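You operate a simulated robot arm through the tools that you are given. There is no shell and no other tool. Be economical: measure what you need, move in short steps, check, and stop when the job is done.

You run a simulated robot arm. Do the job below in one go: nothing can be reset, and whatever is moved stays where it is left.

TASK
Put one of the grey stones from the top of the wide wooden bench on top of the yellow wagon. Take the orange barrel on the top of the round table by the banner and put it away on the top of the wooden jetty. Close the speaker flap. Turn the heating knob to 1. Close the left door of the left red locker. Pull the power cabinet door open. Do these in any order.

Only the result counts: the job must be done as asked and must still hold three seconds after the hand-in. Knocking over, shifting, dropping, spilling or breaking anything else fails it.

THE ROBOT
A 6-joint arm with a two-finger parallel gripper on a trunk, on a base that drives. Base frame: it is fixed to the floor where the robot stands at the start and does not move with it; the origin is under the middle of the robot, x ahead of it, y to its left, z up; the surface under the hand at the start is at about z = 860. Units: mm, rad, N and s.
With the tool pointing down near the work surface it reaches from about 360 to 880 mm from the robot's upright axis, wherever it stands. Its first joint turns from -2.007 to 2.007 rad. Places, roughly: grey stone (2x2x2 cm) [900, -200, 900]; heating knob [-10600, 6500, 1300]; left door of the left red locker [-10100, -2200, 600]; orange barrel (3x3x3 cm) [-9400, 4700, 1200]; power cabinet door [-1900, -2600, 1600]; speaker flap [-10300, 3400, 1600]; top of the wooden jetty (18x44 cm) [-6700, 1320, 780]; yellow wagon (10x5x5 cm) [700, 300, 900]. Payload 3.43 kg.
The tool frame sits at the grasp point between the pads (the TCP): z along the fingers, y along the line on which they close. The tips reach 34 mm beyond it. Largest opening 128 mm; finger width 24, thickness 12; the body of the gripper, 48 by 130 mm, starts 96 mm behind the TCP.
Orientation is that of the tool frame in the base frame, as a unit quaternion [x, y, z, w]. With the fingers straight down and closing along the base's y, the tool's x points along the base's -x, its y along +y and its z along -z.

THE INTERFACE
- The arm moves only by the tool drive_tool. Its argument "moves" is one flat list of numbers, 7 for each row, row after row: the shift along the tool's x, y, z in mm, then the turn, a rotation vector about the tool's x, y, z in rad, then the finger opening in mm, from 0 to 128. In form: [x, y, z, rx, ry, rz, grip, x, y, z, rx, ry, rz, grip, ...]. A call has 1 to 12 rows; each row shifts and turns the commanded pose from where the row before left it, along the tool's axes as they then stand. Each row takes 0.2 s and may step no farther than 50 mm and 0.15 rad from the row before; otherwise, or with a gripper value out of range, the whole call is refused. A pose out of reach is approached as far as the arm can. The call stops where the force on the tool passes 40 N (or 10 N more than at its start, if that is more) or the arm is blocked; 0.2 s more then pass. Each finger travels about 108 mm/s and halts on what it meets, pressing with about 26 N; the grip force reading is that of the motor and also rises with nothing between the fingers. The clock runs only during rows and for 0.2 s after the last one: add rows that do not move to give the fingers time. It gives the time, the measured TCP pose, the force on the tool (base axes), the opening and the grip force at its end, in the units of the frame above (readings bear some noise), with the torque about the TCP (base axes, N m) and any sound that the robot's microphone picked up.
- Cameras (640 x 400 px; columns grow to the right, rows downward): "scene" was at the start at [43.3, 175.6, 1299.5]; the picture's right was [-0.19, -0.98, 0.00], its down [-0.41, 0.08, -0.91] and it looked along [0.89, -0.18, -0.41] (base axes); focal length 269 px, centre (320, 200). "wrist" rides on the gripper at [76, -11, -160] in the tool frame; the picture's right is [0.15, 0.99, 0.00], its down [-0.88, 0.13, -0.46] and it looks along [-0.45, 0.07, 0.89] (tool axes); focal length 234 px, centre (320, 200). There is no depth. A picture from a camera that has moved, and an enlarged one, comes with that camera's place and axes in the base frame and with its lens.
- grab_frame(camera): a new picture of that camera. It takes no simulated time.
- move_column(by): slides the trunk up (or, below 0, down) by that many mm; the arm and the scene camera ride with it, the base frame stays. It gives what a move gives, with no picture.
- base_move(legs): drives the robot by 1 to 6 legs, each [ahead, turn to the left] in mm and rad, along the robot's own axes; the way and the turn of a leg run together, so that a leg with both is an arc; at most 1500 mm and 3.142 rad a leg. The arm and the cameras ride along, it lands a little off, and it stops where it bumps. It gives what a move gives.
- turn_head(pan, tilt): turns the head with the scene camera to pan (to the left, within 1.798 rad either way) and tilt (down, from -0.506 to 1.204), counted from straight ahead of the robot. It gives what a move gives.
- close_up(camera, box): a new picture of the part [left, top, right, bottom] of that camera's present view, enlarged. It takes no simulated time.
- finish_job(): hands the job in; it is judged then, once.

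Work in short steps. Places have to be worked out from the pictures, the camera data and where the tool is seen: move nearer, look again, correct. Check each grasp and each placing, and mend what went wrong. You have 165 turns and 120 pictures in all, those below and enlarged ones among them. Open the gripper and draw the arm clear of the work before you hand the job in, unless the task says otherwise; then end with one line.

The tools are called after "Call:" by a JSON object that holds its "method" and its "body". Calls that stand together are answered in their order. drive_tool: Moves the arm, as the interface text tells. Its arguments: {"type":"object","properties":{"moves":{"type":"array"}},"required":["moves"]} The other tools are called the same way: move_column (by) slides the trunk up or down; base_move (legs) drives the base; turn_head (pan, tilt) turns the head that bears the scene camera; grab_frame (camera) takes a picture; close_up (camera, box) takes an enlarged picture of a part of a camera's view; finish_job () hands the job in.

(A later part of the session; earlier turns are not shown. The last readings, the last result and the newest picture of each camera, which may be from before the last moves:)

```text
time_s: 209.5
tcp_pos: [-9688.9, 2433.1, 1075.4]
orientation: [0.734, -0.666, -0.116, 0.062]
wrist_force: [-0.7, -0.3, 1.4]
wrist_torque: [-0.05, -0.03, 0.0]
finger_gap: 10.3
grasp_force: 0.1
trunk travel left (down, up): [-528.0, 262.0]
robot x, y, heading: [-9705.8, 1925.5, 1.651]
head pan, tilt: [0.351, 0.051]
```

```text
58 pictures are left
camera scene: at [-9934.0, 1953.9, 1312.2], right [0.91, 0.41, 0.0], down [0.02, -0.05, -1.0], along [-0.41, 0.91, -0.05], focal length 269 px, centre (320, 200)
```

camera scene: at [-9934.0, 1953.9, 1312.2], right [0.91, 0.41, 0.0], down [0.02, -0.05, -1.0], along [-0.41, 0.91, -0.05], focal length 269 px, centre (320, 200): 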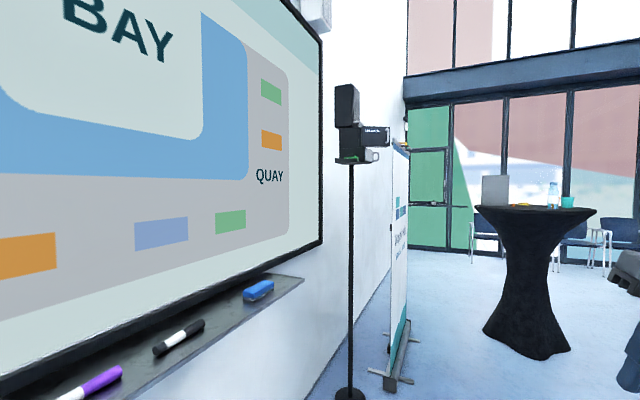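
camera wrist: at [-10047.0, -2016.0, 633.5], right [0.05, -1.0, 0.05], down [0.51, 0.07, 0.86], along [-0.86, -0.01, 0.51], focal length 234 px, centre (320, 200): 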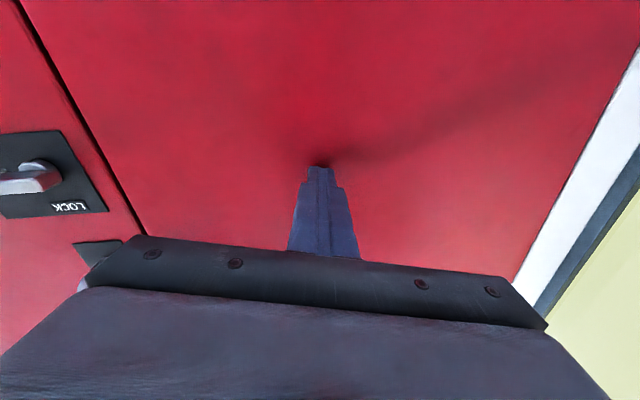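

Call:
{"method": "close_up", "body": {"camera": "scene", "box": [310, 70, 430, 190]}}

Call:
{"method": "close_up", "body": {"camera": "scene", "box": [460, 150, 620, 250]}}

```text
3.33 times, centred on (370, 130) of scene
camera zoom: at [-9934.0, 1953.9, 1312.2], right [0.91, 0.41, 0.0], down [0.02, -0.05, -1.0], along [-0.41, 0.91, -0.05], focal length 895 px, centre (153, 433)
```

zoom: 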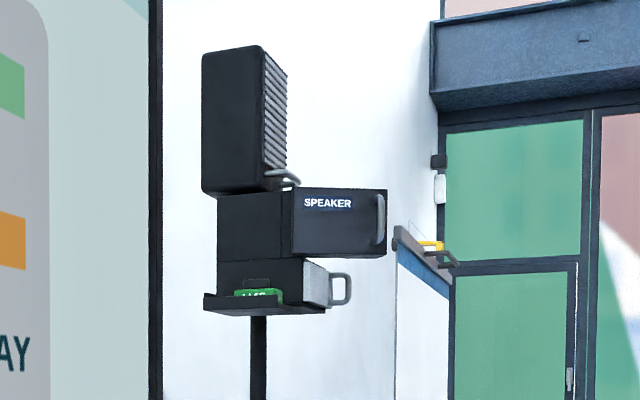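

```text
4.00 times, centred on (540, 200) of scene
camera zoom: at [-9934.0, 1953.9, 1312.2], right [0.91, 0.41, 0.0], down [0.02, -0.05, -1.0], along [-0.41, 0.91, -0.05], focal length 1074 px, centre (-560, 200)
```

zoom: 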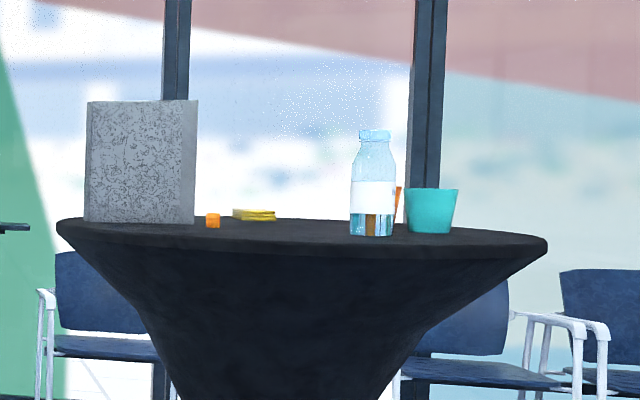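

The speaker flap stands open towards +x: hinge at about (-10136, 3350), z 1510-1620, label on its outer (south) face. The geometry is the same as the locker door. I drive to face it from the east.

Call:
{"method": "base_move", "body": {"legs": [[0, -0.307], [1300, 0], [0, 1.797]]}}

Call:
{"method": "move_column", "body": {"by": 255}}

Call:
{"method": "turn_head", "body": {"pan": -0.1, "tilt": 0.0}}

Call:
{"method": "grab_frame", "body": {"camera": "scene"}}

```text
time_s: 221.2
tcp_pos: [-9932.0, 3241.2, 1075.0]
orientation: [0.991, 0.004, -0.045, 0.123]
wrist_force: [0.5, -0.6, 0.6]
wrist_torque: [-0.01, 0.02, -0.01]
finger_gap: 10.4
grasp_force: 0.1
trunk travel left (down, up): [-528.0, 262.0]
robot x, y, heading: [-9427.1, 3181.9, 3.131]
head pan, tilt: [0.351, 0.051]
```

```text
time_s: 223.8
tcp_pos: [-9930.9, 3240.1, 1330.3]
orientation: [0.991, 0.005, -0.044, 0.123]
wrist_force: [0.6, 0.1, -0.3]
wrist_torque: [0.0, -0.02, 0.01]
finger_gap: 9.9
grasp_force: 0.1
trunk travel left (down, up): [-783.0, 7.0]
robot x, y, heading: [-9428.6, 3182.0, 3.129]
head pan, tilt: [0.351, 0.051]
```

```text
time_s: 224.8
tcp_pos: [-9930.6, 3240.5, 1329.1]
orientation: [0.991, 0.005, -0.044, 0.124]
wrist_force: [0.1, -0.3, 0.6]
wrist_torque: [0.0, 0.0, 0.02]
finger_gap: 10.1
grasp_force: 0.0
trunk travel left (down, up): [-783.0, 7.0]
robot x, y, heading: [-9430.8, 3178.2, 3.131]
head pan, tilt: [-0.099, 0.0]
```

```text
55 pictures are left
camera scene: at [-9409.8, 2992.9, 1571.8], right [0.11, 0.99, 0.0], down [0.0, 0.0, -1.0], along [-0.99, 0.11, 0.0], focal length 269 px, centre (320, 200)
```

scene: 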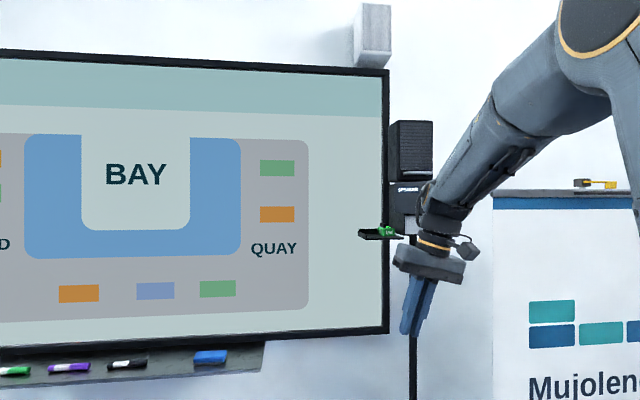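

Call:
{"method": "close_up", "body": {"camera": "scene", "box": [350, 100, 510, 260]}}

Call:
{"method": "grab_frame", "body": {"camera": "wrist"}}

```text
2.50 times, centred on (430, 180) of scene
camera zoom: at [-9409.8, 2992.9, 1571.8], right [0.11, 0.99, 0.0], down [0.0, 0.0, -1.0], along [-0.99, 0.11, 0.0], focal length 672 px, centre (45, 250)
```

zoom: 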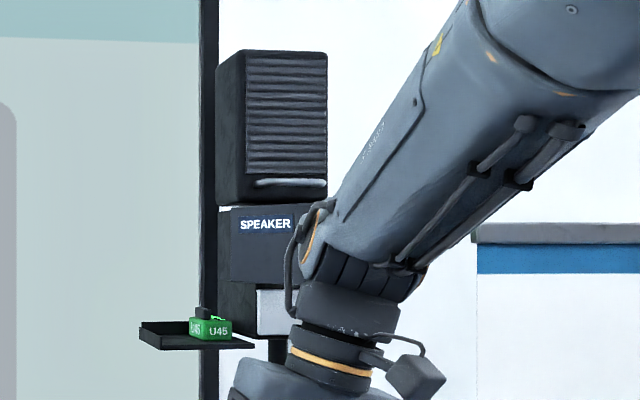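

```text
53 pictures are left
camera wrist: at [-9843.0, 3291.6, 1474.7], right [0.17, -0.96, 0.23], down [-0.83, -0.01, 0.55], along [-0.52, -0.28, -0.8], focal length 234 px, centre (320, 200)
```

wrist: 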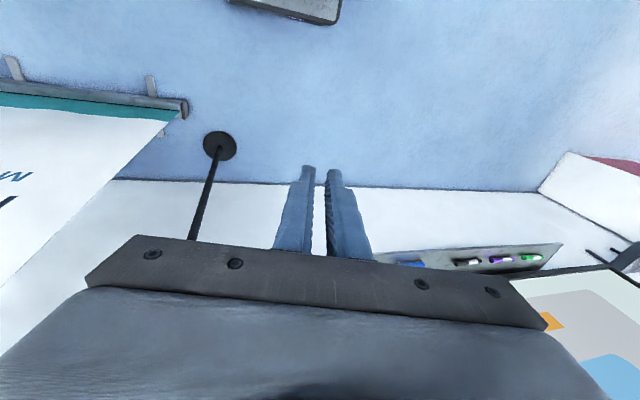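

The arm hides the flap. I turn the base right so the arm moves out of the view and look again.

Call:
{"method": "base_move", "body": {"legs": [[0, -0.7]]}}

Call:
{"method": "turn_head", "body": {"pan": 0.7, "tilt": 0.0}}

Call:
{"method": "close_up", "body": {"camera": "scene", "box": [280, 100, 440, 240]}}

```text
time_s: 227.0
tcp_pos: [-9774.6, 3549.4, 1330.0]
orientation: [0.933, -0.336, -0.084, 0.101]
wrist_force: [-0.1, 0.7, 0.2]
wrist_torque: [0.0, -0.01, -0.01]
finger_gap: 10.1
grasp_force: 0.0
trunk travel left (down, up): [-783.0, 7.0]
robot x, y, heading: [-9430.0, 3180.1, 2.425]
head pan, tilt: [-0.099, 0.0]
```

```text
time_s: 228.2
tcp_pos: [-9774.5, 3549.5, 1330.2]
orientation: [0.933, -0.335, -0.084, 0.101]
wrist_force: [0.9, -0.5, 0.8]
wrist_torque: [0.02, -0.01, -0.01]
finger_gap: 10.2
grasp_force: 0.1
trunk travel left (down, up): [-783.0, 7.0]
robot x, y, heading: [-9431.6, 3181.9, 2.428]
head pan, tilt: [0.7, 0.0]
```

```text
2.86 times, centred on (360, 170) of scene
camera zoom: at [-9562.4, 2959.6, 1571.9], right [0.01, 1.0, 0.0], down [0.0, 0.0, -1.0], along [-1.0, 0.01, 0.0], focal length 767 px, centre (206, 286)
```

zoom: 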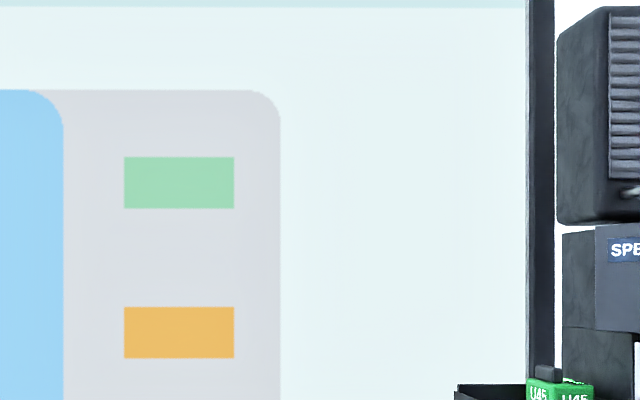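

Call:
{"method": "close_up", "body": {"camera": "scene", "box": [400, 90, 560, 250]}}

```text
2.50 times, centred on (480, 170) of scene
camera zoom: at [-9562.4, 2959.6, 1571.9], right [0.01, 1.0, 0.0], down [0.0, 0.0, -1.0], along [-1.0, 0.01, 0.0], focal length 672 px, centre (-80, 275)
```

zoom: 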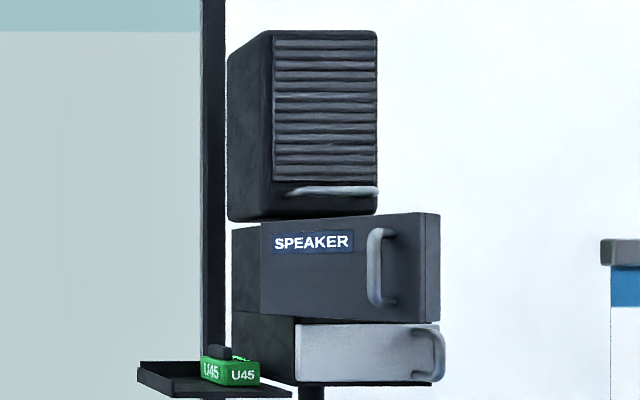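

Now it's clear: the flap is hinged on its south edge at about (-10321, 3352), with its free edge at about (-10191, 3445), z 1527-1633. First I shift the tool left and try to take out the leftover tilt.

Call:
{"method": "drive_tool", "body": {"moves": [0, 45, 0, 0, 0, 0, 10, 0, 45, 0, 0, 0, 0, 10, 0, 45, 0, 0, 0, 0, 10, 0, 0, 0, 0.085, 0.03, 0.015, 10, 0, 0, 0, 0.085, 0.03, 0.015, 10, 0, 0, 0, 0.085, 0.03, 0.015, 10]}}

```text
time_s: 229.6
tcp_pos: [-9844.5, 3457.7, 1357.2]
orientation: [0.934, -0.331, -0.087, 0.105]
wrist_force: [0.2, -0.4, -1.1]
wrist_torque: [0.01, -0.01, 0.02]
finger_gap: 9.9
grasp_force: 0.1
out of reach, approached as far as the arm can: row 3, 4, 5, 6
trunk travel left (down, up): [-783.0, 7.0]
robot x, y, heading: [-9432.4, 3181.9, 2.433]
head pan, tilt: [0.7, 0.0]
```

The tilt isn't removable here; I extend the arm forward and try there.

Call:
{"method": "drive_tool", "body": {"moves": [-40, 0, 0, 0, 0, 0, 10, -40, 0, 0, 0, 0, 0, 10, -40, 0, 0, 0, 0, 0, 10, -40, 0, 0, 0, 0, 0, 10, 0, 0, 0, 0.08, 0, 0, 10, 0, 0, 0, 0.08, 0, 0, 10]}}

Call:
{"method": "turn_head", "body": {"pan": -0.1, "tilt": 0.1}}

Call:
{"method": "grab_frame", "body": {"camera": "scene"}}

```text
time_s: 230.9
tcp_pos: [-9951.9, 3574.1, 1363.8]
orientation: [0.934, -0.328, -0.09, 0.11]
wrist_force: [0.2, -0.7, 0.1]
wrist_torque: [0.0, 0.0, 0.03]
finger_gap: 9.9
grasp_force: 0.1
out of reach, approached as far as the arm can: row 2, 3, 4, 5, 6
trunk travel left (down, up): [-783.0, 7.0]
robot x, y, heading: [-9428.6, 3183.0, 2.428]
head pan, tilt: [0.7, 0.0]
```

```text
time_s: 232.1
tcp_pos: [-9952.1, 3573.4, 1362.9]
orientation: [0.934, -0.326, -0.091, 0.11]
wrist_force: [-0.1, -0.7, -0.5]
wrist_torque: [-0.04, -0.04, 0.04]
finger_gap: 10.0
grasp_force: 0.1
trunk travel left (down, up): [-783.0, 7.0]
robot x, y, heading: [-9429.7, 3180.3, 2.433]
head pan, tilt: [-0.099, 0.099]
```

```text
50 pictures are left
camera scene: at [-9535.9, 3025.2, 1562.8], right [0.72, 0.69, 0.0], down [0.07, -0.07, -1.0], along [-0.69, 0.72, -0.1], focal length 269 px, centre (320, 200)
```

scene: 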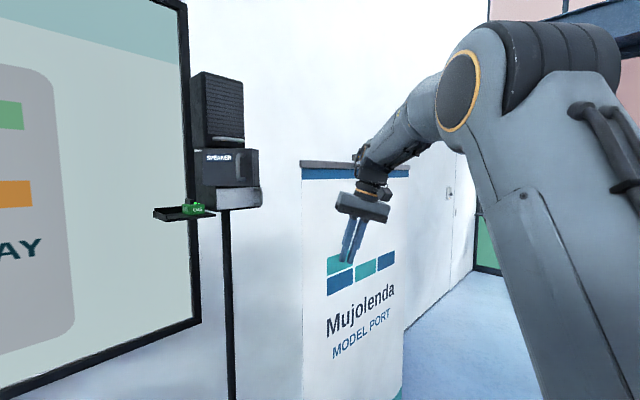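

The tool seems limited by a wrist joint. I cancel the over-commanded turn, yaw the tool about its own axis, and see if the tilt can then be corrected.

Call:
{"method": "drive_tool", "body": {"moves": [30, 0, 0, -0.14, 0, 0, 10, 30, 0, 0, -0.14, 0, 0, 10, 30, 0, 0, -0.14, 0, 0, 10, 0, 0, 0, 0, 0, 0.14, 10, 0, 0, 0, 0, 0, 0.14, 10, 0, 0, 0, 0, 0, 0.14, 10, 0, 0, 0, 0, 0, 0.14, 10]}}

Call:
{"method": "drive_tool", "body": {"moves": [0, 0, 0, 0.12, 0, 0, 10, 0, 0, 0, 0.12, 0, 0, 10, 0, 0, 0, 0, 0, 0, 10]}}

```text
time_s: 233.7
tcp_pos: [-9831.2, 3525.1, 1298.5]
orientation: [0.777, -0.521, -0.081, 0.342]
wrist_force: [-0.1, -0.5, 0.4]
wrist_torque: [0.01, -0.02, 0.0]
finger_gap: 10.0
grasp_force: 0.0
out of reach, approached as far as the arm can: row 6, 7
trunk travel left (down, up): [-783.0, 7.0]
robot x, y, heading: [-9426.6, 3181.7, 2.428]
head pan, tilt: [-0.099, 0.099]
```

```text
time_s: 234.5
tcp_pos: [-9760.0, 3539.7, 1238.6]
orientation: [0.813, -0.525, -0.015, 0.25]
wrist_force: [0.9, -0.1, 0.1]
wrist_torque: [-0.02, 0.01, 0.0]
finger_gap: 10.0
grasp_force: 0.0
out of reach, approached as far as the arm can: row 1, 2
trunk travel left (down, up): [-783.0, 7.0]
robot x, y, heading: [-9430.2, 3177.6, 2.432]
head pan, tilt: [-0.099, 0.099]
```

Positive yaw runs into the limit, so I turn the other way.

Call:
{"method": "drive_tool", "body": {"moves": [0, 0, 0, 0, 0, -0.14, 10, 0, 0, 0, 0, 0, -0.14, 10, 0, 0, 0, 0, 0, -0.14, 10, 0, 0, 0, 0, 0, -0.14, 10, 0, 0, 0, 0, 0, -0.14, 10, 0, 0, 0, 0, 0, -0.14, 10, 0, 0, 0, 0, 0, -0.14, 10, 0, 0, 0, 0, 0, -0.14, 10]}}

```text
time_s: 236.3
tcp_pos: [-9763.1, 3539.9, 1238.9]
orientation: [0.971, -0.027, -0.128, 0.201]
wrist_force: [-0.2, -0.7, 0.5]
wrist_torque: [-0.04, -0.01, -0.01]
finger_gap: 9.8
grasp_force: 0.1
trunk travel left (down, up): [-783.0, 7.0]
robot x, y, heading: [-9431.3, 3182.4, 2.433]
head pan, tilt: [-0.099, 0.099]
```

Free again. Now I bring the tool axis vertical with the computed rotation.

Call:
{"method": "drive_tool", "body": {"moves": [0, 0, 0, 0.103, 0.062, 0, 10, 0, 0, 0, 0.103, 0.062, 0, 10, 0, 0, 0, 0.103, 0.062, 0, 10, 0, 0, 0, 0.103, 0.062, 0, 10]}}

```text
time_s: 237.3
tcp_pos: [-9763.3, 3535.8, 1235.5]
orientation: [0.991, -0.03, -0.076, 0.108]
wrist_force: [0.4, -0.3, -0.5]
wrist_torque: [0.0, 0.01, 0.0]
finger_gap: 9.8
grasp_force: 0.1
out of reach, approached as far as the arm can: row 2, 3, 4
trunk travel left (down, up): [-783.0, 7.0]
robot x, y, heading: [-9431.3, 3180.3, 2.43]
head pan, tilt: [-0.099, 0.099]
```

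The wrist has evidently flipped into another joint branch (one wrist joint is at its limit, tilting the fingers to the robot's left). I turn to free space and unflip it: first tilt the tool to the left through horizontal.

Call:
{"method": "base_move", "body": {"legs": [[0, -2.9]]}}

Call:
{"method": "drive_tool", "body": {"moves": [-12, 16, 0, -0.111, -0.085, 0, 10, -11, 15, 5, -0.111, -0.085, 0, 10, -10, 14, 8, -0.111, -0.085, 0, 10, -9, 12, 11, -0.111, -0.085, 0, 10, -8, 11, 13, -0.111, -0.085, 0, 10, -7, 9, 15, -0.111, -0.085, 0, 10, -5, 7, 17, -0.111, -0.085, 0, 10, -3, 5, 18, -0.111, -0.085, 0, 10, 0, 0, 0, -0.111, -0.085, 0, 10, 0, 0, 0, -0.111, -0.085, 0, 10, 0, 0, 0, -0.111, -0.085, 0, 10, 0, 0, 0, -0.111, -0.085, 0, 10]}}

```text
time_s: 244.3
tcp_pos: [-8998.2, 2953.9, 1234.5]
orientation: [-0.136, 0.982, 0.118, 0.057]
wrist_force: [0.0, 0.3, 0.7]
wrist_torque: [-0.02, 0.03, 0.01]
finger_gap: 10.0
grasp_force: 0.0
trunk travel left (down, up): [-783.0, 7.0]
robot x, y, heading: [-9425.2, 3181.3, -0.377]
head pan, tilt: [-0.099, 0.099]
```

```text
time_s: 246.9
tcp_pos: [-8944.4, 3094.5, 1248.2]
orientation: [-0.07, 0.561, 0.72, 0.402]
wrist_force: [-0.5, -0.2, 0.1]
wrist_torque: [-0.02, 0.05, -0.02]
finger_gap: 10.1
grasp_force: 0.1
trunk travel left (down, up): [-783.0, 7.0]
robot x, y, heading: [-9431.8, 3182.2, -0.378]
head pan, tilt: [-0.099, 0.099]
```

The tool now points left and a bit up, past the singular pose. Next I swing it around the arm's sideways axis via forward towards down.

Call:
{"method": "drive_tool", "body": {"moves": [0, 0, 0, -0.001, -0.061, 0.125, 10, 0, 0, 0, -0.001, -0.061, 0.125, 10, 0, 0, 0, -0.001, -0.061, 0.125, 10, 0, 0, 0, -0.001, -0.061, 0.125, 10, 0, 0, 0, -0.001, -0.061, 0.125, 10, 0, 0, 0, -0.001, -0.061, 0.125, 10, 0, 0, 0, -0.001, -0.061, 0.125, 10, 0, 0, 0, -0.001, -0.061, 0.125, 10, 0, 0, 0, -0.001, -0.061, 0.125, 10, 0, 0, 0, -0.001, -0.061, 0.125, 10]}}

```text
time_s: 249.1
tcp_pos: [-8944.5, 3093.2, 1246.7]
orientation: [0.471, 0.354, 0.807, 0.051]
wrist_force: [-0.5, 0.6, 0.5]
wrist_torque: [0.03, 0.02, -0.01]
finger_gap: 9.6
grasp_force: 0.0
trunk travel left (down, up): [-783.0, 7.0]
robot x, y, heading: [-9431.9, 3176.4, -0.38]
head pan, tilt: [-0.099, 0.099]
```

That works without reaching a limit. I continue the swing.

Call:
{"method": "drive_tool", "body": {"moves": [0, 0, 0, -0.001, -0.061, 0.125, 10, 0, 0, 0, -0.001, -0.061, 0.125, 10, 0, 0, 0, -0.001, -0.061, 0.125, 10, 0, 0, 0, -0.001, -0.061, 0.125, 10, 0, 0, 0, -0.001, -0.061, 0.125, 10, 0, 0, 0, -0.001, -0.061, 0.125, 10, 0, 0, 0, -0.001, -0.061, 0.125, 10, 0, 0, 0, -0.001, -0.061, 0.125, 10, 0, 0, 0, -0.001, -0.061, 0.125, 10]}}

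```text
time_s: 251.1
tcp_pos: [-9071.7, 3152.5, 972.7]
orientation: [0.773, 0.026, 0.567, -0.285]
wrist_force: [-0.9, -0.1, -0.3]
wrist_torque: [0.0, -0.01, 0.0]
finger_gap: 10.0
grasp_force: 0.1
out of reach, approached as far as the arm can: row 4, 5, 6, 7, 8, 9
trunk travel left (down, up): [-783.0, 7.0]
robot x, y, heading: [-9428.8, 3182.2, -0.378]
head pan, tilt: [-0.099, 0.099]
```

The wrist came too near the body because the tool now points forward. I extend along the tool axis.

Call:
{"method": "drive_tool", "body": {"moves": [0, 0, 40, 0, 0, 0, 10, 0, 0, 40, 0, 0, 0, 10, 0, 0, 40, 0, 0, 0, 10, 0, 0, 40, 0, 0, 0, 10, 0, 0, 40, 0, 0, 0, 10]}}

```text
time_s: 252.3
tcp_pos: [-9055.1, 3225.5, 918.6]
orientation: [0.774, 0.025, 0.562, -0.289]
wrist_force: [0.0, 0.2, 0.5]
wrist_torque: [0.0, 0.04, 0.01]
finger_gap: 10.1
grasp_force: 0.0
out of reach, approached as far as the arm can: row 1, 2, 3, 4, 5
trunk travel left (down, up): [-783.0, 7.0]
robot x, y, heading: [-9430.3, 3179.8, -0.375]
head pan, tilt: [-0.099, 0.099]
```

I look at the arm's configuration.

Call:
{"method": "turn_head", "body": {"pan": -0.3, "tilt": 0.6}}

Call:
{"method": "grab_frame", "body": {"camera": "scene"}}

```text
time_s: 253.2
tcp_pos: [-9053.4, 3224.2, 918.6]
orientation: [0.775, 0.023, 0.563, -0.287]
wrist_force: [-1.0, -0.3, 0.5]
wrist_torque: [-0.01, 0.0, 0.05]
finger_gap: 10.2
grasp_force: 0.0
trunk travel left (down, up): [-783.0, 7.0]
robot x, y, heading: [-9430.3, 3177.0, -0.379]
head pan, tilt: [-0.3, 0.6]
```

```text
49 pictures are left
camera scene: at [-9393.0, 3346.3, 1516.7], right [-0.63, -0.78, 0.0], down [-0.44, 0.35, -0.83], along [0.64, -0.52, -0.56], focal length 269 px, centre (320, 200)
```

scene: 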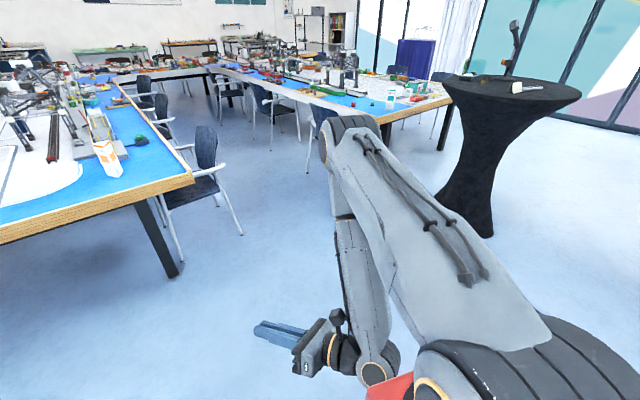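

The arm is folded tight with the elbow up front. I partly reverse the swing while extending forward and up.

Call:
{"method": "drive_tool", "body": {"moves": [31, 2, 7, 0.001, 0.061, -0.125, 10, 31, 2, 7, 0.001, 0.061, -0.125, 10, 31, 2, 7, 0.001, 0.061, -0.125, 10, 31, 2, 7, 0.001, 0.061, -0.125, 10, 31, 2, 7, 0.001, 0.061, -0.125, 10]}}

```text
time_s: 254.4
tcp_pos: [-8994.3, 3213.2, 1063.2]
orientation: [0.636, 0.217, 0.734, -0.104]
wrist_force: [0.3, -0.9, 0.9]
wrist_torque: [-0.04, 0.0, 0.0]
finger_gap: 10.0
grasp_force: 0.1
trunk travel left (down, up): [-783.0, 7.0]
robot x, y, heading: [-9431.5, 3182.7, -0.38]
head pan, tilt: [-0.3, 0.6]
```

The commands follow again. Now the tool points left-forward with x up; I move out forward and swing it to straight ahead.

Call:
{"method": "drive_tool", "body": {"moves": [15, 35, 5.5, -0.083, -0.016, -0.008, 10, 15, 34.5, 8.5, -0.083, -0.016, -0.008, 10, 15, 33.6, 11.4, -0.083, -0.016, -0.008, 10, 15, 32.5, 14.2, -0.083, -0.016, -0.008, 10, 15, 31.2, 16.9, -0.083, -0.016, -0.008, 10, 15, 29.7, 19.5, -0.083, -0.016, -0.008, 10, 15, 27.9, 21.9, -0.083, -0.016, -0.008, 10, 15, 26, 24.2, -0.083, -0.016, -0.008, 10, 15, 23.8, 26.3, -0.083, -0.016, -0.008, 10, 15, 21.5, 28.3, -0.083, -0.016, -0.008, 10]}}

```text
time_s: 256.6
tcp_pos: [-8801.0, 2950.6, 1277.3]
orientation: [0.671, -0.065, 0.709, 0.207]
wrist_force: [1.0, -0.5, 0.0]
wrist_torque: [0.01, -0.03, 0.01]
finger_gap: 9.8
grasp_force: 0.1
out of reach, approached as far as the arm can: row 2
trunk travel left (down, up): [-783.0, 7.0]
robot x, y, heading: [-9431.6, 3181.7, -0.377]
head pan, tilt: [-0.3, 0.6]
```

The tool points straight ahead. Now I roll it by π about its axis (negative direction) to recover the original orientation.

Call:
{"method": "drive_tool", "body": {"moves": [0, 0, 0, 0, 0, -0.143, 10, 0, 0, 0, 0, 0, -0.143, 10, 0, 0, 0, 0, 0, -0.143, 10, 0, 0, 0, 0, 0, -0.143, 10, 0, 0, 0, 0, 0, -0.143, 10, 0, 0, 0, 0, 0, -0.143, 10, 0, 0, 0, 0, 0, -0.143, 10, 0, 0, 0, 0, 0, -0.143, 10, 0, 0, 0, 0, 0, -0.143, 10, 0, 0, 0, 0, 0, -0.143, 10, 0, 0, 0, 0, 0, -0.143, 10]}}

Call:
{"method": "drive_tool", "body": {"moves": [0, 0, 0, 0, 0, -0.143, 10, 0, 0, 0, 0, 0, -0.143, 10, 0, 0, 0, 0, 0, -0.143, 10, 0, 0, 0, 0, 0, -0.143, 10, 0, 0, 0, 0, 0, -0.143, 10, 0, 0, 0, 0, 0, -0.143, 10, 0, 0, 0, 0, 0, -0.143, 10, 0, 0, 0, 0, 0, -0.143, 10, 0, 0, 0, 0, 0, -0.143, 10, 0, 0, 0, 0, 0, -0.143, 10, 0, 0, 0, 0, 0, -0.143, 10]}}

```text
time_s: 259.0
tcp_pos: [-8802.9, 2952.8, 1274.5]
orientation: [0.519, 0.43, 0.355, 0.648]
wrist_force: [-0.4, 0.4, 0.7]
wrist_torque: [0.04, -0.03, 0.01]
finger_gap: 10.0
grasp_force: 0.1
trunk travel left (down, up): [-783.0, 7.0]
robot x, y, heading: [-9427.7, 3177.7, -0.378]
head pan, tilt: [-0.3, 0.6]
```

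```text
time_s: 261.4
tcp_pos: [-8803.0, 2952.0, 1275.6]
orientation: [0.063, 0.671, -0.209, 0.709]
wrist_force: [0.4, 0.1, 0.0]
wrist_torque: [0.01, 0.03, -0.03]
finger_gap: 10.1
grasp_force: 0.0
trunk travel left (down, up): [-783.0, 7.0]
robot x, y, heading: [-9428.5, 3182.6, -0.375]
head pan, tilt: [-0.3, 0.6]
```

The wrist is back in its normal branch. I level the tool, then drive to face the flap from the east with y ≈ 3400 (turning via south, where it's clear).

Call:
{"method": "drive_tool", "body": {"moves": [0, 0, 0, 0, 0.045, 0.097, 5, 0, 0, 0, 0, 0.045, 0.097, 0]}}

Call:
{"method": "base_move", "body": {"legs": [[0, -1.194], [-225, 0], [0, -1.571]]}}

Call:
{"method": "turn_head", "body": {"pan": -0.25, "tilt": 0.0}}

Call:
{"method": "grab_frame", "body": {"camera": "scene"}}

```text
time_s: 262.0
tcp_pos: [-8802.0, 2950.7, 1274.6]
orientation: [0.138, 0.693, -0.133, 0.695]
wrist_force: [-0.6, -0.1, 0.8]
wrist_torque: [0.0, 0.0, -0.02]
finger_gap: 0.1
grasp_force: 26.3
trunk travel left (down, up): [-783.0, 7.0]
robot x, y, heading: [-9434.7, 3178.3, -0.375]
head pan, tilt: [-0.3, 0.6]
```

```text
time_s: 270.6
tcp_pos: [-10096.7, 3396.1, 1274.7]
orientation: [-0.706, 0.009, 0.708, 0.006]
wrist_force: [-0.2, -0.5, 0.0]
wrist_torque: [0.0, -0.01, 0.01]
finger_gap: 0.0
grasp_force: 25.8
trunk travel left (down, up): [-783.0, 7.0]
robot x, y, heading: [-9431.0, 3405.5, 3.132]
head pan, tilt: [-0.3, 0.6]
```

```text
time_s: 271.6
tcp_pos: [-10097.1, 3396.7, 1275.1]
orientation: [-0.706, 0.009, 0.708, 0.005]
wrist_force: [0.0, 0.0, 0.6]
wrist_torque: [-0.01, -0.01, 0.01]
finger_gap: 0.1
grasp_force: 25.9
trunk travel left (down, up): [-783.0, 7.0]
robot x, y, heading: [-9428.5, 3407.4, 3.128]
head pan, tilt: [-0.25, 0.0]
```

```text
48 pictures are left
camera scene: at [-9407.0, 3231.9, 1571.8], right [0.26, 0.97, 0.0], down [0.0, 0.0, -1.0], along [-0.97, 0.26, 0.0], focal length 269 px, centre (320, 200)
```

scene: 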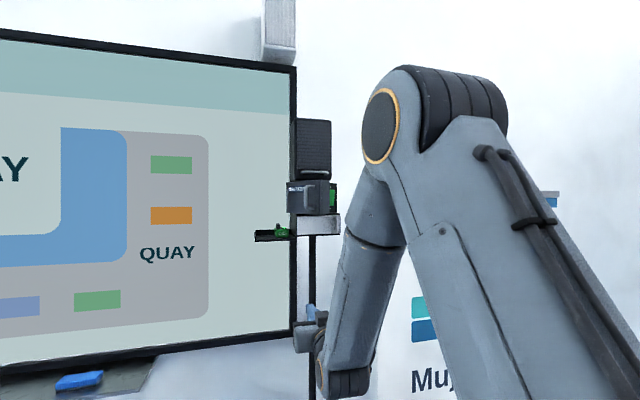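

Call:
{"method": "close_up", "body": {"camera": "scene", "box": [270, 150, 350, 250]}}

Call:
{"method": "base_move", "body": {"legs": [[-70, 0]]}}

Call:
{"method": "drive_tool", "body": {"moves": [-44, 0, 0, 0, 0, 0, 0, -44, 0, 0, 0, 0, 0, 0, -44, 0, 0, 0, 0, 0, 0, -44, 0, 0, 0, 0, 0, 0, -44, 0, 0, 0, 0, 0, 0, -44, 0, 0, 0, 0, 0, 0, -42, 0, 0, 0, 0, 0, 0, 0, 0, 0, 0, 0, 0, 0]}}

Call:
{"method": "grab_frame", "body": {"camera": "wrist"}}

```text
4.00 times, centred on (310, 200) of scene
camera zoom: at [-9407.0, 3231.9, 1571.8], right [0.26, 0.97, 0.0], down [0.0, 0.0, -1.0], along [-0.97, 0.26, 0.0], focal length 1074 px, centre (360, 200)
```

zoom: 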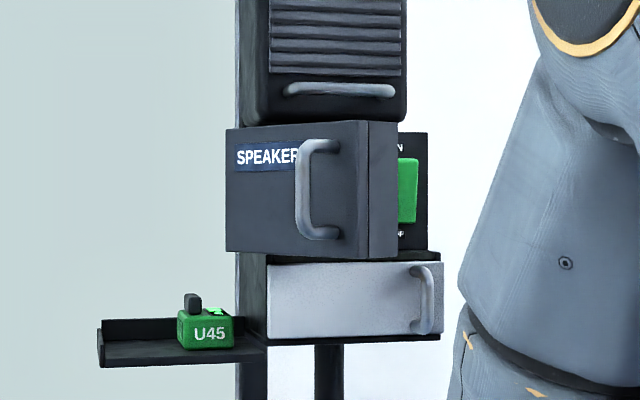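

```text
time_s: 272.6
tcp_pos: [-10027.9, 3395.5, 1275.6]
orientation: [-0.706, 0.009, 0.708, 0.005]
wrist_force: [0.3, -0.6, 0.2]
wrist_torque: [0.02, 0.0, 0.02]
finger_gap: 0.1
grasp_force: 26.0
trunk travel left (down, up): [-783.0, 7.0]
robot x, y, heading: [-9358.4, 3409.6, 3.13]
head pan, tilt: [-0.25, 0.0]
```

```text
time_s: 274.4
tcp_pos: [-10028.4, 3396.0, 1579.9]
orientation: [-0.706, 0.01, 0.708, 0.006]
wrist_force: [0.0, -0.1, 0.5]
wrist_torque: [-0.01, 0.0, 0.0]
finger_gap: 0.0
grasp_force: 25.7
trunk travel left (down, up): [-783.0, 7.0]
robot x, y, heading: [-9360.1, 3408.4, 3.129]
head pan, tilt: [-0.25, 0.0]
```

```text
46 pictures are left
camera wrist: at [-9869.5, 3404.2, 1504.6], right [-0.02, -0.99, -0.14], down [0.45, -0.14, 0.88], along [-0.89, -0.05, 0.45], focal length 234 px, centre (320, 200)
```

wrist: 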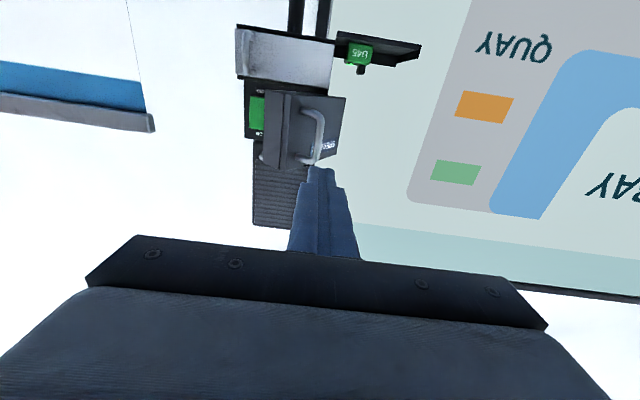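

The handle is right in front of the fingers (y ≈ 3402). I shift 42 mm north so the tips meet the flap near its free edge, then drive 100 mm closer.

Call:
{"method": "drive_tool", "body": {"moves": [0, -42, 0, 0, 0, 0, 0, 0, 0, 0, 0, 0, 0, 0]}}

Call:
{"method": "base_move", "body": {"legs": [[95, 0]]}}

Call:
{"method": "grab_frame", "body": {"camera": "wrist"}}

```text
time_s: 275.0
tcp_pos: [-10028.6, 3441.0, 1582.3]
orientation: [-0.707, 0.009, 0.708, 0.006]
wrist_force: [-0.7, 0.6, -0.7]
wrist_torque: [0.02, 0.0, 0.01]
finger_gap: 0.1
grasp_force: 26.0
trunk travel left (down, up): [-783.0, 7.0]
robot x, y, heading: [-9359.6, 3408.5, 3.132]
head pan, tilt: [-0.25, 0.0]
```

```text
time_s: 276.1
tcp_pos: [-10123.7, 3440.6, 1581.6]
orientation: [-0.707, 0.008, 0.708, 0.006]
wrist_force: [0.0, -0.7, 0.6]
wrist_torque: [0.01, -0.02, 0.01]
finger_gap: 0.0
grasp_force: 26.5
trunk travel left (down, up): [-783.0, 7.0]
robot x, y, heading: [-9456.8, 3407.3, 3.126]
head pan, tilt: [-0.25, 0.0]
```

```text
45 pictures are left
camera wrist: at [-9964.6, 3449.4, 1504.7], right [-0.02, -0.99, -0.14], down [0.45, -0.14, 0.88], along [-0.89, -0.05, 0.45], focal length 234 px, centre (320, 200)
```

wrist: 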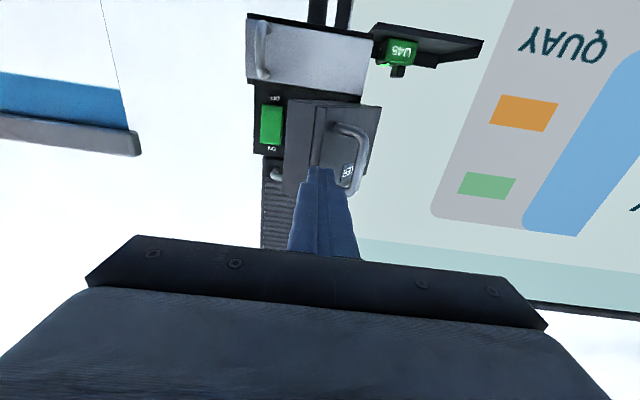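

The tips face the strip between the handle and the free edge. I shift 7 mm south and push along the arc.

Call:
{"method": "drive_tool", "body": {"moves": [0, 7, 15, 0, 0, 0, 0, 0, 0, 15, 0, 0, 0, 0, 0, 0, 15, 0, 0, 0, 0, 0, -8, 13, 0, 0, 0, 0, 0, -10, 14, 0, 0, 0, 0]}}

Call:
{"method": "grab_frame", "body": {"camera": "wrist"}}

```text
time_s: 277.0
tcp_pos: [-10164.1, 3442.0, 1581.8]
orientation: [-0.707, 0.014, 0.707, 0.008]
wrist_force: [33.0, 11.1, -0.3]
wrist_torque: [0.0, -0.02, -0.79]
finger_gap: 0.0
grasp_force: 26.3
trunk travel left (down, up): [-783.0, 7.0]
robot x, y, heading: [-9454.5, 3410.3, 3.122]
head pan, tilt: [-0.25, 0.0]
stopped in row 4: the force on the tool passed its limit at 54 N (the readings are from after the stop); the commanded pose is now the measured one
```

```text
44 pictures are left
camera wrist: at [-10004.9, 3447.8, 1505.5], right [-0.03, -0.99, -0.14], down [0.45, -0.14, 0.88], along [-0.89, -0.04, 0.45], focal length 234 px, centre (320, 200)
```

wrist: 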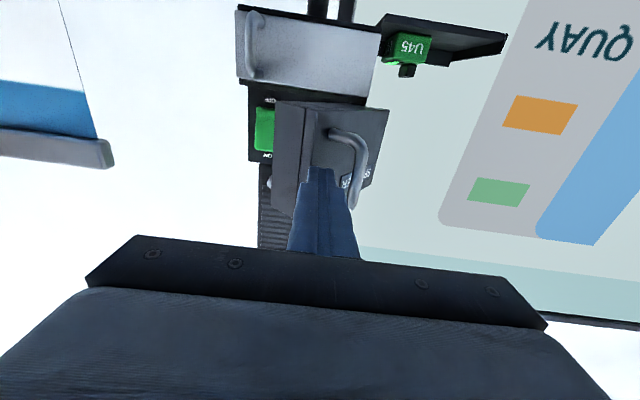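

The tips touch the flap face. I push with smaller steps.

Call:
{"method": "drive_tool", "body": {"moves": [0, -3, 6, 0, 0, 0, 0, 0, -4, 7, 0, 0, 0, 0, 0, -5, 8, 0, 0, 0, 0, 0, -5, 8, 0, 0, 0, 0, 0, -5, 8, 0, 0, 0, 0, 0, -5, 9, 0, 0, 0, 0, 0, -5, 9, 0, 0, 0, 0]}}

Call:
{"method": "grab_frame", "body": {"camera": "wrist"}}

```text
time_s: 277.3
tcp_pos: [-10165.0, 3443.4, 1583.1]
orientation: [0.707, -0.015, -0.707, -0.008]
wrist_force: [29.7, 10.7, -0.8]
wrist_torque: [0.06, -0.02, -0.72]
finger_gap: 0.2
grasp_force: 25.9
trunk travel left (down, up): [-783.0, 7.0]
robot x, y, heading: [-9451.6, 3407.9, 3.122]
head pan, tilt: [-0.25, 0.0]
stopped in row 1: the force on the tool passed its limit at 50 N (the readings are from after the stop); the commanded pose is now the measured one
```

```text
43 pictures are left
camera wrist: at [-10005.9, 3450.0, 1505.5], right [-0.03, -0.99, -0.14], down [0.45, -0.14, 0.88], along [-0.89, -0.03, 0.45], focal length 234 px, centre (320, 200)
```

wrist: 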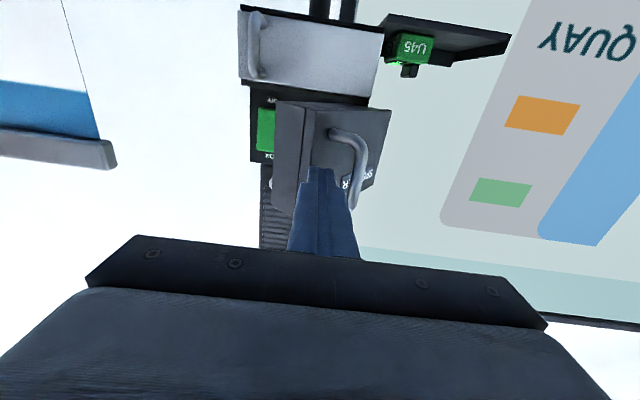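

The tips press on the flap's thick end, i.e. towards the hinge. Instead I go round to the south side of the flap and sweep it north with the finger sides.

Call:
{"method": "drive_tool", "body": {"moves": [0, 0, -20, 0, 0, 0, 0, 0, 0, -30, 0, 0, 0, 0, 0, 40, 0, 0, 0, 0, 0, 0, 40, 0, 0, 0, 0, 0, 0, 35, 0, 0, 0, 0, 0, 0, 0, 25, 0, 0, 0, 0, 0, 0, 25, 0, 0, 0, 0, 0, 0, 25, 0, 0, 0, 0, 0, 0, 0, 0, 0, 0, 0]}}

Call:
{"method": "grab_frame", "body": {"camera": "wrist"}}

```text
time_s: 279.3
tcp_pos: [-10198.2, 3325.1, 1579.9]
orientation: [0.708, -0.013, -0.706, -0.007]
wrist_force: [0.3, 0.2, -0.1]
wrist_torque: [0.01, 0.02, -0.02]
finger_gap: 0.0
grasp_force: 25.8
trunk travel left (down, up): [-783.0, 7.0]
robot x, y, heading: [-9453.4, 3406.2, 3.127]
head pan, tilt: [-0.25, 0.0]
```

```text
42 pictures are left
camera wrist: at [-10038.7, 3332.4, 1504.7], right [-0.03, -0.99, -0.14], down [0.45, -0.14, 0.88], along [-0.89, -0.04, 0.45], focal length 234 px, centre (320, 200)
```

wrist: 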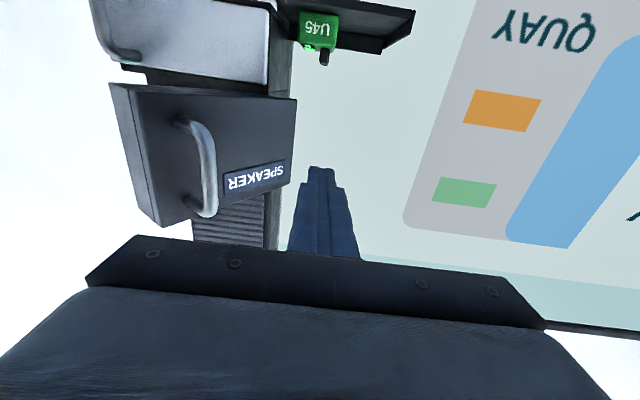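

The fingers are clear on the south side. I sweep north, slowly near the handle.

Call:
{"method": "drive_tool", "body": {"moves": [0, -20, 0, 0, 0, 0, 0, 0, -20, 0, 0, 0, 0, 0, 0, -15, 0, 0, 0, 0, 0, 0, -8, 0, 0, 0, 0, 0, 0, -8, 0, 0, 0, 0, 0, 0, -8, 0, 0, 0, 0, 0, 0, -8, 0, 0, 0, 0, 0, 0, -8, 0, 0, 0, 0, 0, 0, -8, 0, 0, 0, 0, 0, 0, -8, 0, 0, 0, 0, 0]}}

Call:
{"method": "grab_frame", "body": {"camera": "wrist"}}

```text
time_s: 281.5
tcp_pos: [-10194.0, 3439.3, 1578.7]
orientation: [0.708, -0.014, -0.706, -0.008]
wrist_force: [0.6, 0.2, 0.3]
wrist_torque: [0.0, 0.01, -0.01]
finger_gap: 0.1
grasp_force: 25.8
trunk travel left (down, up): [-783.0, 7.0]
robot x, y, heading: [-9455.3, 3406.9, 3.125]
head pan, tilt: [-0.25, 0.0]
```

```text
41 pictures are left
camera wrist: at [-10034.9, 3444.9, 1503.2], right [-0.03, -0.99, -0.14], down [0.45, -0.14, 0.88], along [-0.89, -0.04, 0.45], focal length 234 px, centre (320, 200)
```

wrist: 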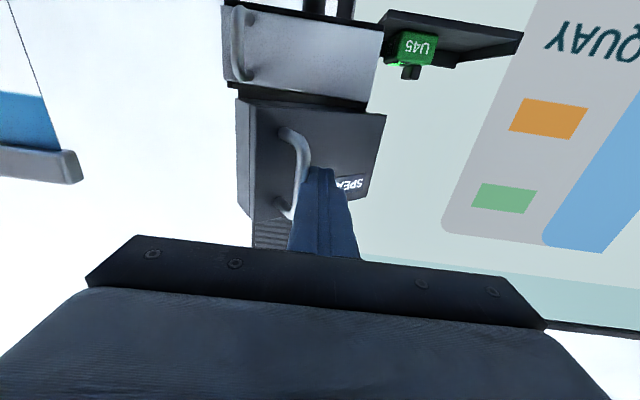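

The flap swung further shut. Now I push west.

Call:
{"method": "drive_tool", "body": {"moves": [0, -8, 4, 0, 0, 0, 0, 0, -8, 6, 0, 0, 0, 0, 0, -4, 8, 0, 0, 0, 0, 0, -2, 8, 0, 0, 0, 0, 0, 0, 8, 0, 0, 0, 0, 0, 0, 8, 0, 0, 0, 0, 0, 0, 8, 0, 0, 0, 0, 0, 0, 8, 0, 0, 0, 0, 0, 0, 8, 0, 0, 0, 0]}}

Call:
{"method": "grab_frame", "body": {"camera": "wrist"}}

```text
time_s: 283.5
tcp_pos: [-10258.6, 3462.1, 1579.6]
orientation: [0.709, -0.014, -0.705, -0.007]
wrist_force: [0.4, -0.5, 0.3]
wrist_torque: [0.03, -0.03, 0.03]
finger_gap: 0.0
grasp_force: 26.5
trunk travel left (down, up): [-783.0, 7.0]
robot x, y, heading: [-9456.1, 3407.2, 3.126]
head pan, tilt: [-0.25, 0.0]
```

```text
40 pictures are left
camera wrist: at [-10100.0, 3469.0, 1503.4], right [-0.03, -0.99, -0.14], down [0.45, -0.14, 0.88], along [-0.89, -0.04, 0.45], focal length 234 px, centre (320, 200)
```

wrist: 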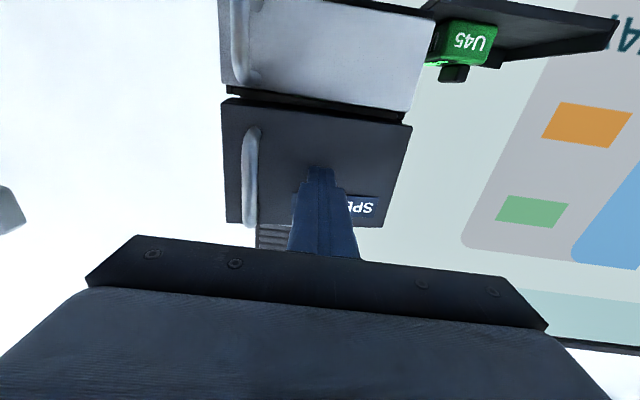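

Nearly closed. I press on gently until the force rises.

Call:
{"method": "drive_tool", "body": {"moves": [0, 0, 5, 0, 0, 0, 0, 0, 0, 5, 0, 0, 0, 0, 0, 0, 4, 0, 0, 0, 0, 0, 0, 4, 0, 0, 0, 0, 0, 0, 4, 0, 0, 0, 0, 0, 0, 4, 0, 0, 0, 0, 0, 0, 4, 0, 0, 0, 0]}}

Call:
{"method": "grab_frame", "body": {"camera": "wrist"}}

```text
time_s: 284.6
tcp_pos: [-10274.3, 3461.2, 1581.8]
orientation: [0.709, -0.014, -0.705, -0.009]
wrist_force: [30.0, -2.0, -1.5]
wrist_torque: [-0.05, 0.15, 0.23]
finger_gap: 0.0
grasp_force: 26.0
trunk travel left (down, up): [-783.0, 7.0]
robot x, y, heading: [-9451.7, 3405.0, 3.125]
head pan, tilt: [-0.25, 0.0]
stopped in row 5: the force on the tool passed its limit at 46 N (the readings are from after the stop); the commanded pose is now the measured one
```

```text
39 pictures are left
camera wrist: at [-10115.5, 3469.0, 1504.9], right [-0.03, -0.99, -0.14], down [0.45, -0.14, 0.88], along [-0.89, -0.04, 0.45], focal length 234 px, centre (320, 200)
```

wrist: 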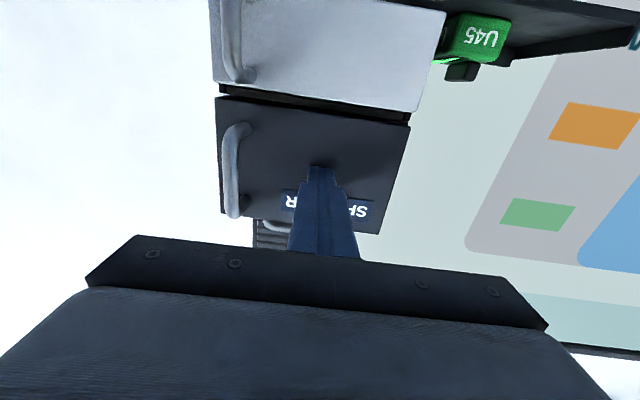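

The force rises at a hard stop. I back off 300 mm and check the flap with the scene camera.

Call:
{"method": "base_move", "body": {"legs": [[-300, 0]]}}

Call:
{"method": "close_up", "body": {"camera": "scene", "box": [270, 130, 398, 210]}}

Call:
{"method": "close_up", "body": {"camera": "wrist", "box": [200, 50, 400, 210]}}

```text
time_s: 286.7
tcp_pos: [-9980.0, 3458.9, 1578.3]
orientation: [0.709, -0.014, -0.705, -0.01]
wrist_force: [0.4, 0.2, -0.3]
wrist_torque: [0.01, 0.02, 0.0]
finger_gap: 0.0
grasp_force: 26.3
trunk travel left (down, up): [-783.0, 7.0]
robot x, y, heading: [-9154.5, 3403.7, 3.124]
head pan, tilt: [-0.25, 0.0]
```

```text
5.00 times, centred on (334, 170) of scene
camera zoom: at [-9134.1, 3226.6, 1571.8], right [0.27, 0.96, 0.0], down [0.0, 0.0, -1.0], along [-0.96, 0.27, 0.0], focal length 1343 px, centre (250, 350)
```

zoom: 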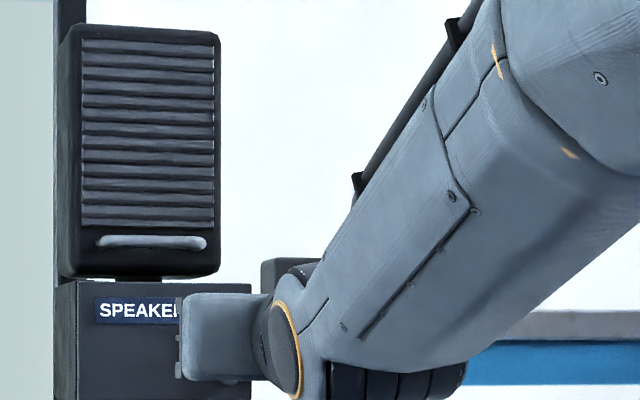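

```text
2.50 times, centred on (300, 130) of wrist
camera zoom: at [-9820.4, 3464.9, 1503.0], right [-0.03, -0.99, -0.14], down [0.44, -0.14, 0.89], along [-0.9, -0.03, 0.44], focal length 585 px, centre (370, 375)
```

zoom: 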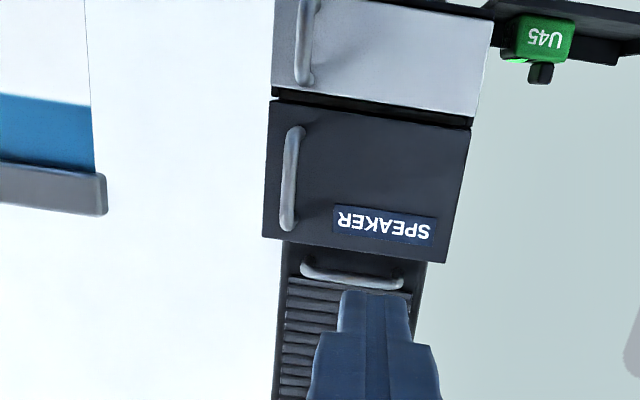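

The flap is closed. I fold the arm to tool-down, turn north towards the round table, and look at the barrel.

Call:
{"method": "drive_tool", "body": {"moves": [0, 0, -25, 0, 0.1428, 0, 40, 3.5, 0, -24.7, 0, 0.1428, 0, 60, 7, 0, -24, 0, 0.1428, 0, 60, 10.4, 0, -22.7, 0, 0.1428, 0, 60, 13.5, 0, -21, 0, 0.1428, 0, 60, 16.4, 0, -18.9, 0, 0.1428, 0, 60, 18.9, 0, -16.4, 0, 0.1428, 0, 60, 21, 0, -13.5, 0, 0.1428, 0, 60, 22.7, 0, -10.4, 0, 0.1428, 0, 60, 24, 0, -7, 0, 0.1428, 0, 60, 24.7, 0, -3.5, 0, 0.1428, 0, 60]}}

Call:
{"method": "base_move", "body": {"legs": [[0, -1.553]]}}

Call:
{"method": "turn_head", "body": {"pan": 0.05, "tilt": 0.4}}

Call:
{"method": "grab_frame", "body": {"camera": "scene"}}

```text
time_s: 289.1
tcp_pos: [-9708.5, 3543.9, 1507.9]
orientation: [0.986, 0.039, -0.13, 0.096]
wrist_force: [0.6, -0.3, 0.5]
wrist_torque: [0.04, -0.01, -0.02]
finger_gap: 60.0
grasp_force: 0.0
out of reach, approached as far as the arm can: row 2, 3, 6, 7, 8, 9, 10, 11
trunk travel left (down, up): [-783.0, 7.0]
robot x, y, heading: [-9157.2, 3399.6, 3.123]
head pan, tilt: [-0.25, 0.0]
```

```text
time_s: 293.3
tcp_pos: [-9019.6, 3958.5, 1507.5]
orientation: [0.73, -0.665, -0.159, -0.023]
wrist_force: [0.0, -1.1, 0.7]
wrist_torque: [0.0, 0.01, -0.01]
finger_gap: 60.1
grasp_force: 0.0
trunk travel left (down, up): [-783.0, 7.0]
robot x, y, heading: [-9154.5, 3403.6, 1.564]
head pan, tilt: [-0.25, 0.0]
```

```text
time_s: 294.1
tcp_pos: [-9020.2, 3958.6, 1507.3]
orientation: [0.73, -0.664, -0.16, -0.023]
wrist_force: [0.6, 0.4, 0.3]
wrist_torque: [0.03, 0.01, -0.01]
finger_gap: 60.0
grasp_force: 0.1
trunk travel left (down, up): [-783.0, 7.0]
robot x, y, heading: [-9157.2, 3402.3, 1.57]
head pan, tilt: [0.051, 0.4]
```

```text
36 pictures are left
camera scene: at [-9354.8, 3381.5, 1534.9], right [1.0, 0.04, 0.0], down [0.02, -0.39, -0.92], along [-0.04, 0.92, -0.39], focal length 269 px, centre (320, 200)
```

scene: 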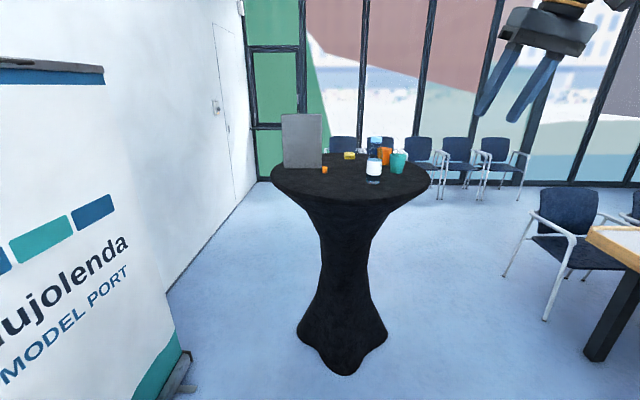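

The fold was clipped because a tool-down wrist at this height is too high. I lower while levelling and moving left.

Call:
{"method": "drive_tool", "body": {"moves": [10, 20, 35, 0, 0, 0, 60, 10, 20, 35, 0, 0, 0, 60, 10, 20, 35, 0, 0, 0, 60, 0, 10, 35, 0.049, 0.065, 0.017, 60, 0, 10, 30, 0.049, 0.065, 0.017, 60, 0, 10, 30, 0.049, 0.065, 0.017, 60, 0, 0, 0, 0.049, 0.065, 0.017, 60]}}

```text
time_s: 295.7
tcp_pos: [-9132.0, 3955.6, 1298.3]
orientation: [0.718, -0.684, -0.122, 0.045]
wrist_force: [-0.3, -0.1, 0.7]
wrist_torque: [-0.01, 0.0, 0.01]
finger_gap: 60.3
grasp_force: 0.0
out of reach, approached as far as the arm can: row 4, 5, 6, 7
trunk travel left (down, up): [-783.0, 7.0]
robot x, y, heading: [-9153.5, 3402.1, 1.566]
head pan, tilt: [0.051, 0.4]
```

The wrist is flipped again (caused by folding too high). I turn to free space and repeat the un-flip, this time to be followed by a low fold.

Call:
{"method": "base_move", "body": {"legs": [[0, -1.943]]}}

Call:
{"method": "drive_tool", "body": {"moves": [0, 19.4, 4.8, -0.14, 0, 0, 10, 0, 18.6, 7.4, -0.14, 0, 0, 10, 0, 17.4, 9.9, -0.14, 0, 0, 10, 0, 15.8, 12.3, -0.14, 0, 0, 10, 0, 13.9, 14.3, -0.14, 0, 0, 10, 0, 11.8, 16.2, -0.14, 0, 0, 10, 0, 9.4, 17.6, -0.14, 0, 0, 10, 0, 6.9, 18.8, -0.14, 0, 0, 10, 0, 0, 0, -0.14, 0, 0, 10, 0, 0, 0, -0.14, 0, 0, 10, 0, 0, 0, -0.14, 0, 0, 10, 0, 0, 0, -0.14, 0, 0, 10]}}

```text
time_s: 300.9
tcp_pos: [-8654.9, 3163.9, 1298.3]
orientation: [0.176, 0.976, 0.105, 0.077]
wrist_force: [-0.7, -1.2, 0.1]
wrist_torque: [0.0, -0.04, 0.01]
finger_gap: 59.9
grasp_force: 0.0
trunk travel left (down, up): [-783.0, 7.0]
robot x, y, heading: [-9151.7, 3399.8, -0.405]
head pan, tilt: [0.051, 0.4]
```

```text
time_s: 303.5
tcp_pos: [-8597.6, 3312.9, 1298.1]
orientation: [0.058, 0.573, 0.797, 0.182]
wrist_force: [0.3, 0.4, 0.0]
wrist_torque: [0.03, 0.03, -0.03]
finger_gap: 10.3
grasp_force: 0.0
trunk travel left (down, up): [-783.0, 7.0]
robot x, y, heading: [-9157.3, 3399.7, -0.409]
head pan, tilt: [0.051, 0.4]
```

Call:
{"method": "drive_tool", "body": {"moves": [0, 0, 0, -0.028, -0.05, 0.128, 10, 0, 0, 0, -0.028, -0.05, 0.128, 10, 0, 0, 0, -0.028, -0.05, 0.128, 10, 0, 0, 0, -0.028, -0.05, 0.128, 10, 0, 0, 0, -0.028, -0.05, 0.128, 10, 0, 0, 0, -0.028, -0.05, 0.128, 10, 0, 0, 0, -0.028, -0.05, 0.128, 10, 0, 0, 0, -0.028, -0.05, 0.128, 10, 0, 0, 0, -0.028, -0.05, 0.128, 10, 0, 0, 0, -0.028, -0.05, 0.128, 10, 0, 0, 0, -0.028, -0.05, 0.128, 10]}}

```text
time_s: 305.9
tcp_pos: [-8682.5, 3372.2, 1190.4]
orientation: [0.578, 0.219, 0.755, -0.221]
wrist_force: [-0.9, -1.3, -0.6]
wrist_torque: [0.01, 0.03, -0.01]
finger_gap: 10.1
grasp_force: 0.1
out of reach, approached as far as the arm can: row 8, 9, 10, 11
trunk travel left (down, up): [-783.0, 7.0]
robot x, y, heading: [-9154.0, 3401.3, -0.413]
head pan, tilt: [0.051, 0.4]
```

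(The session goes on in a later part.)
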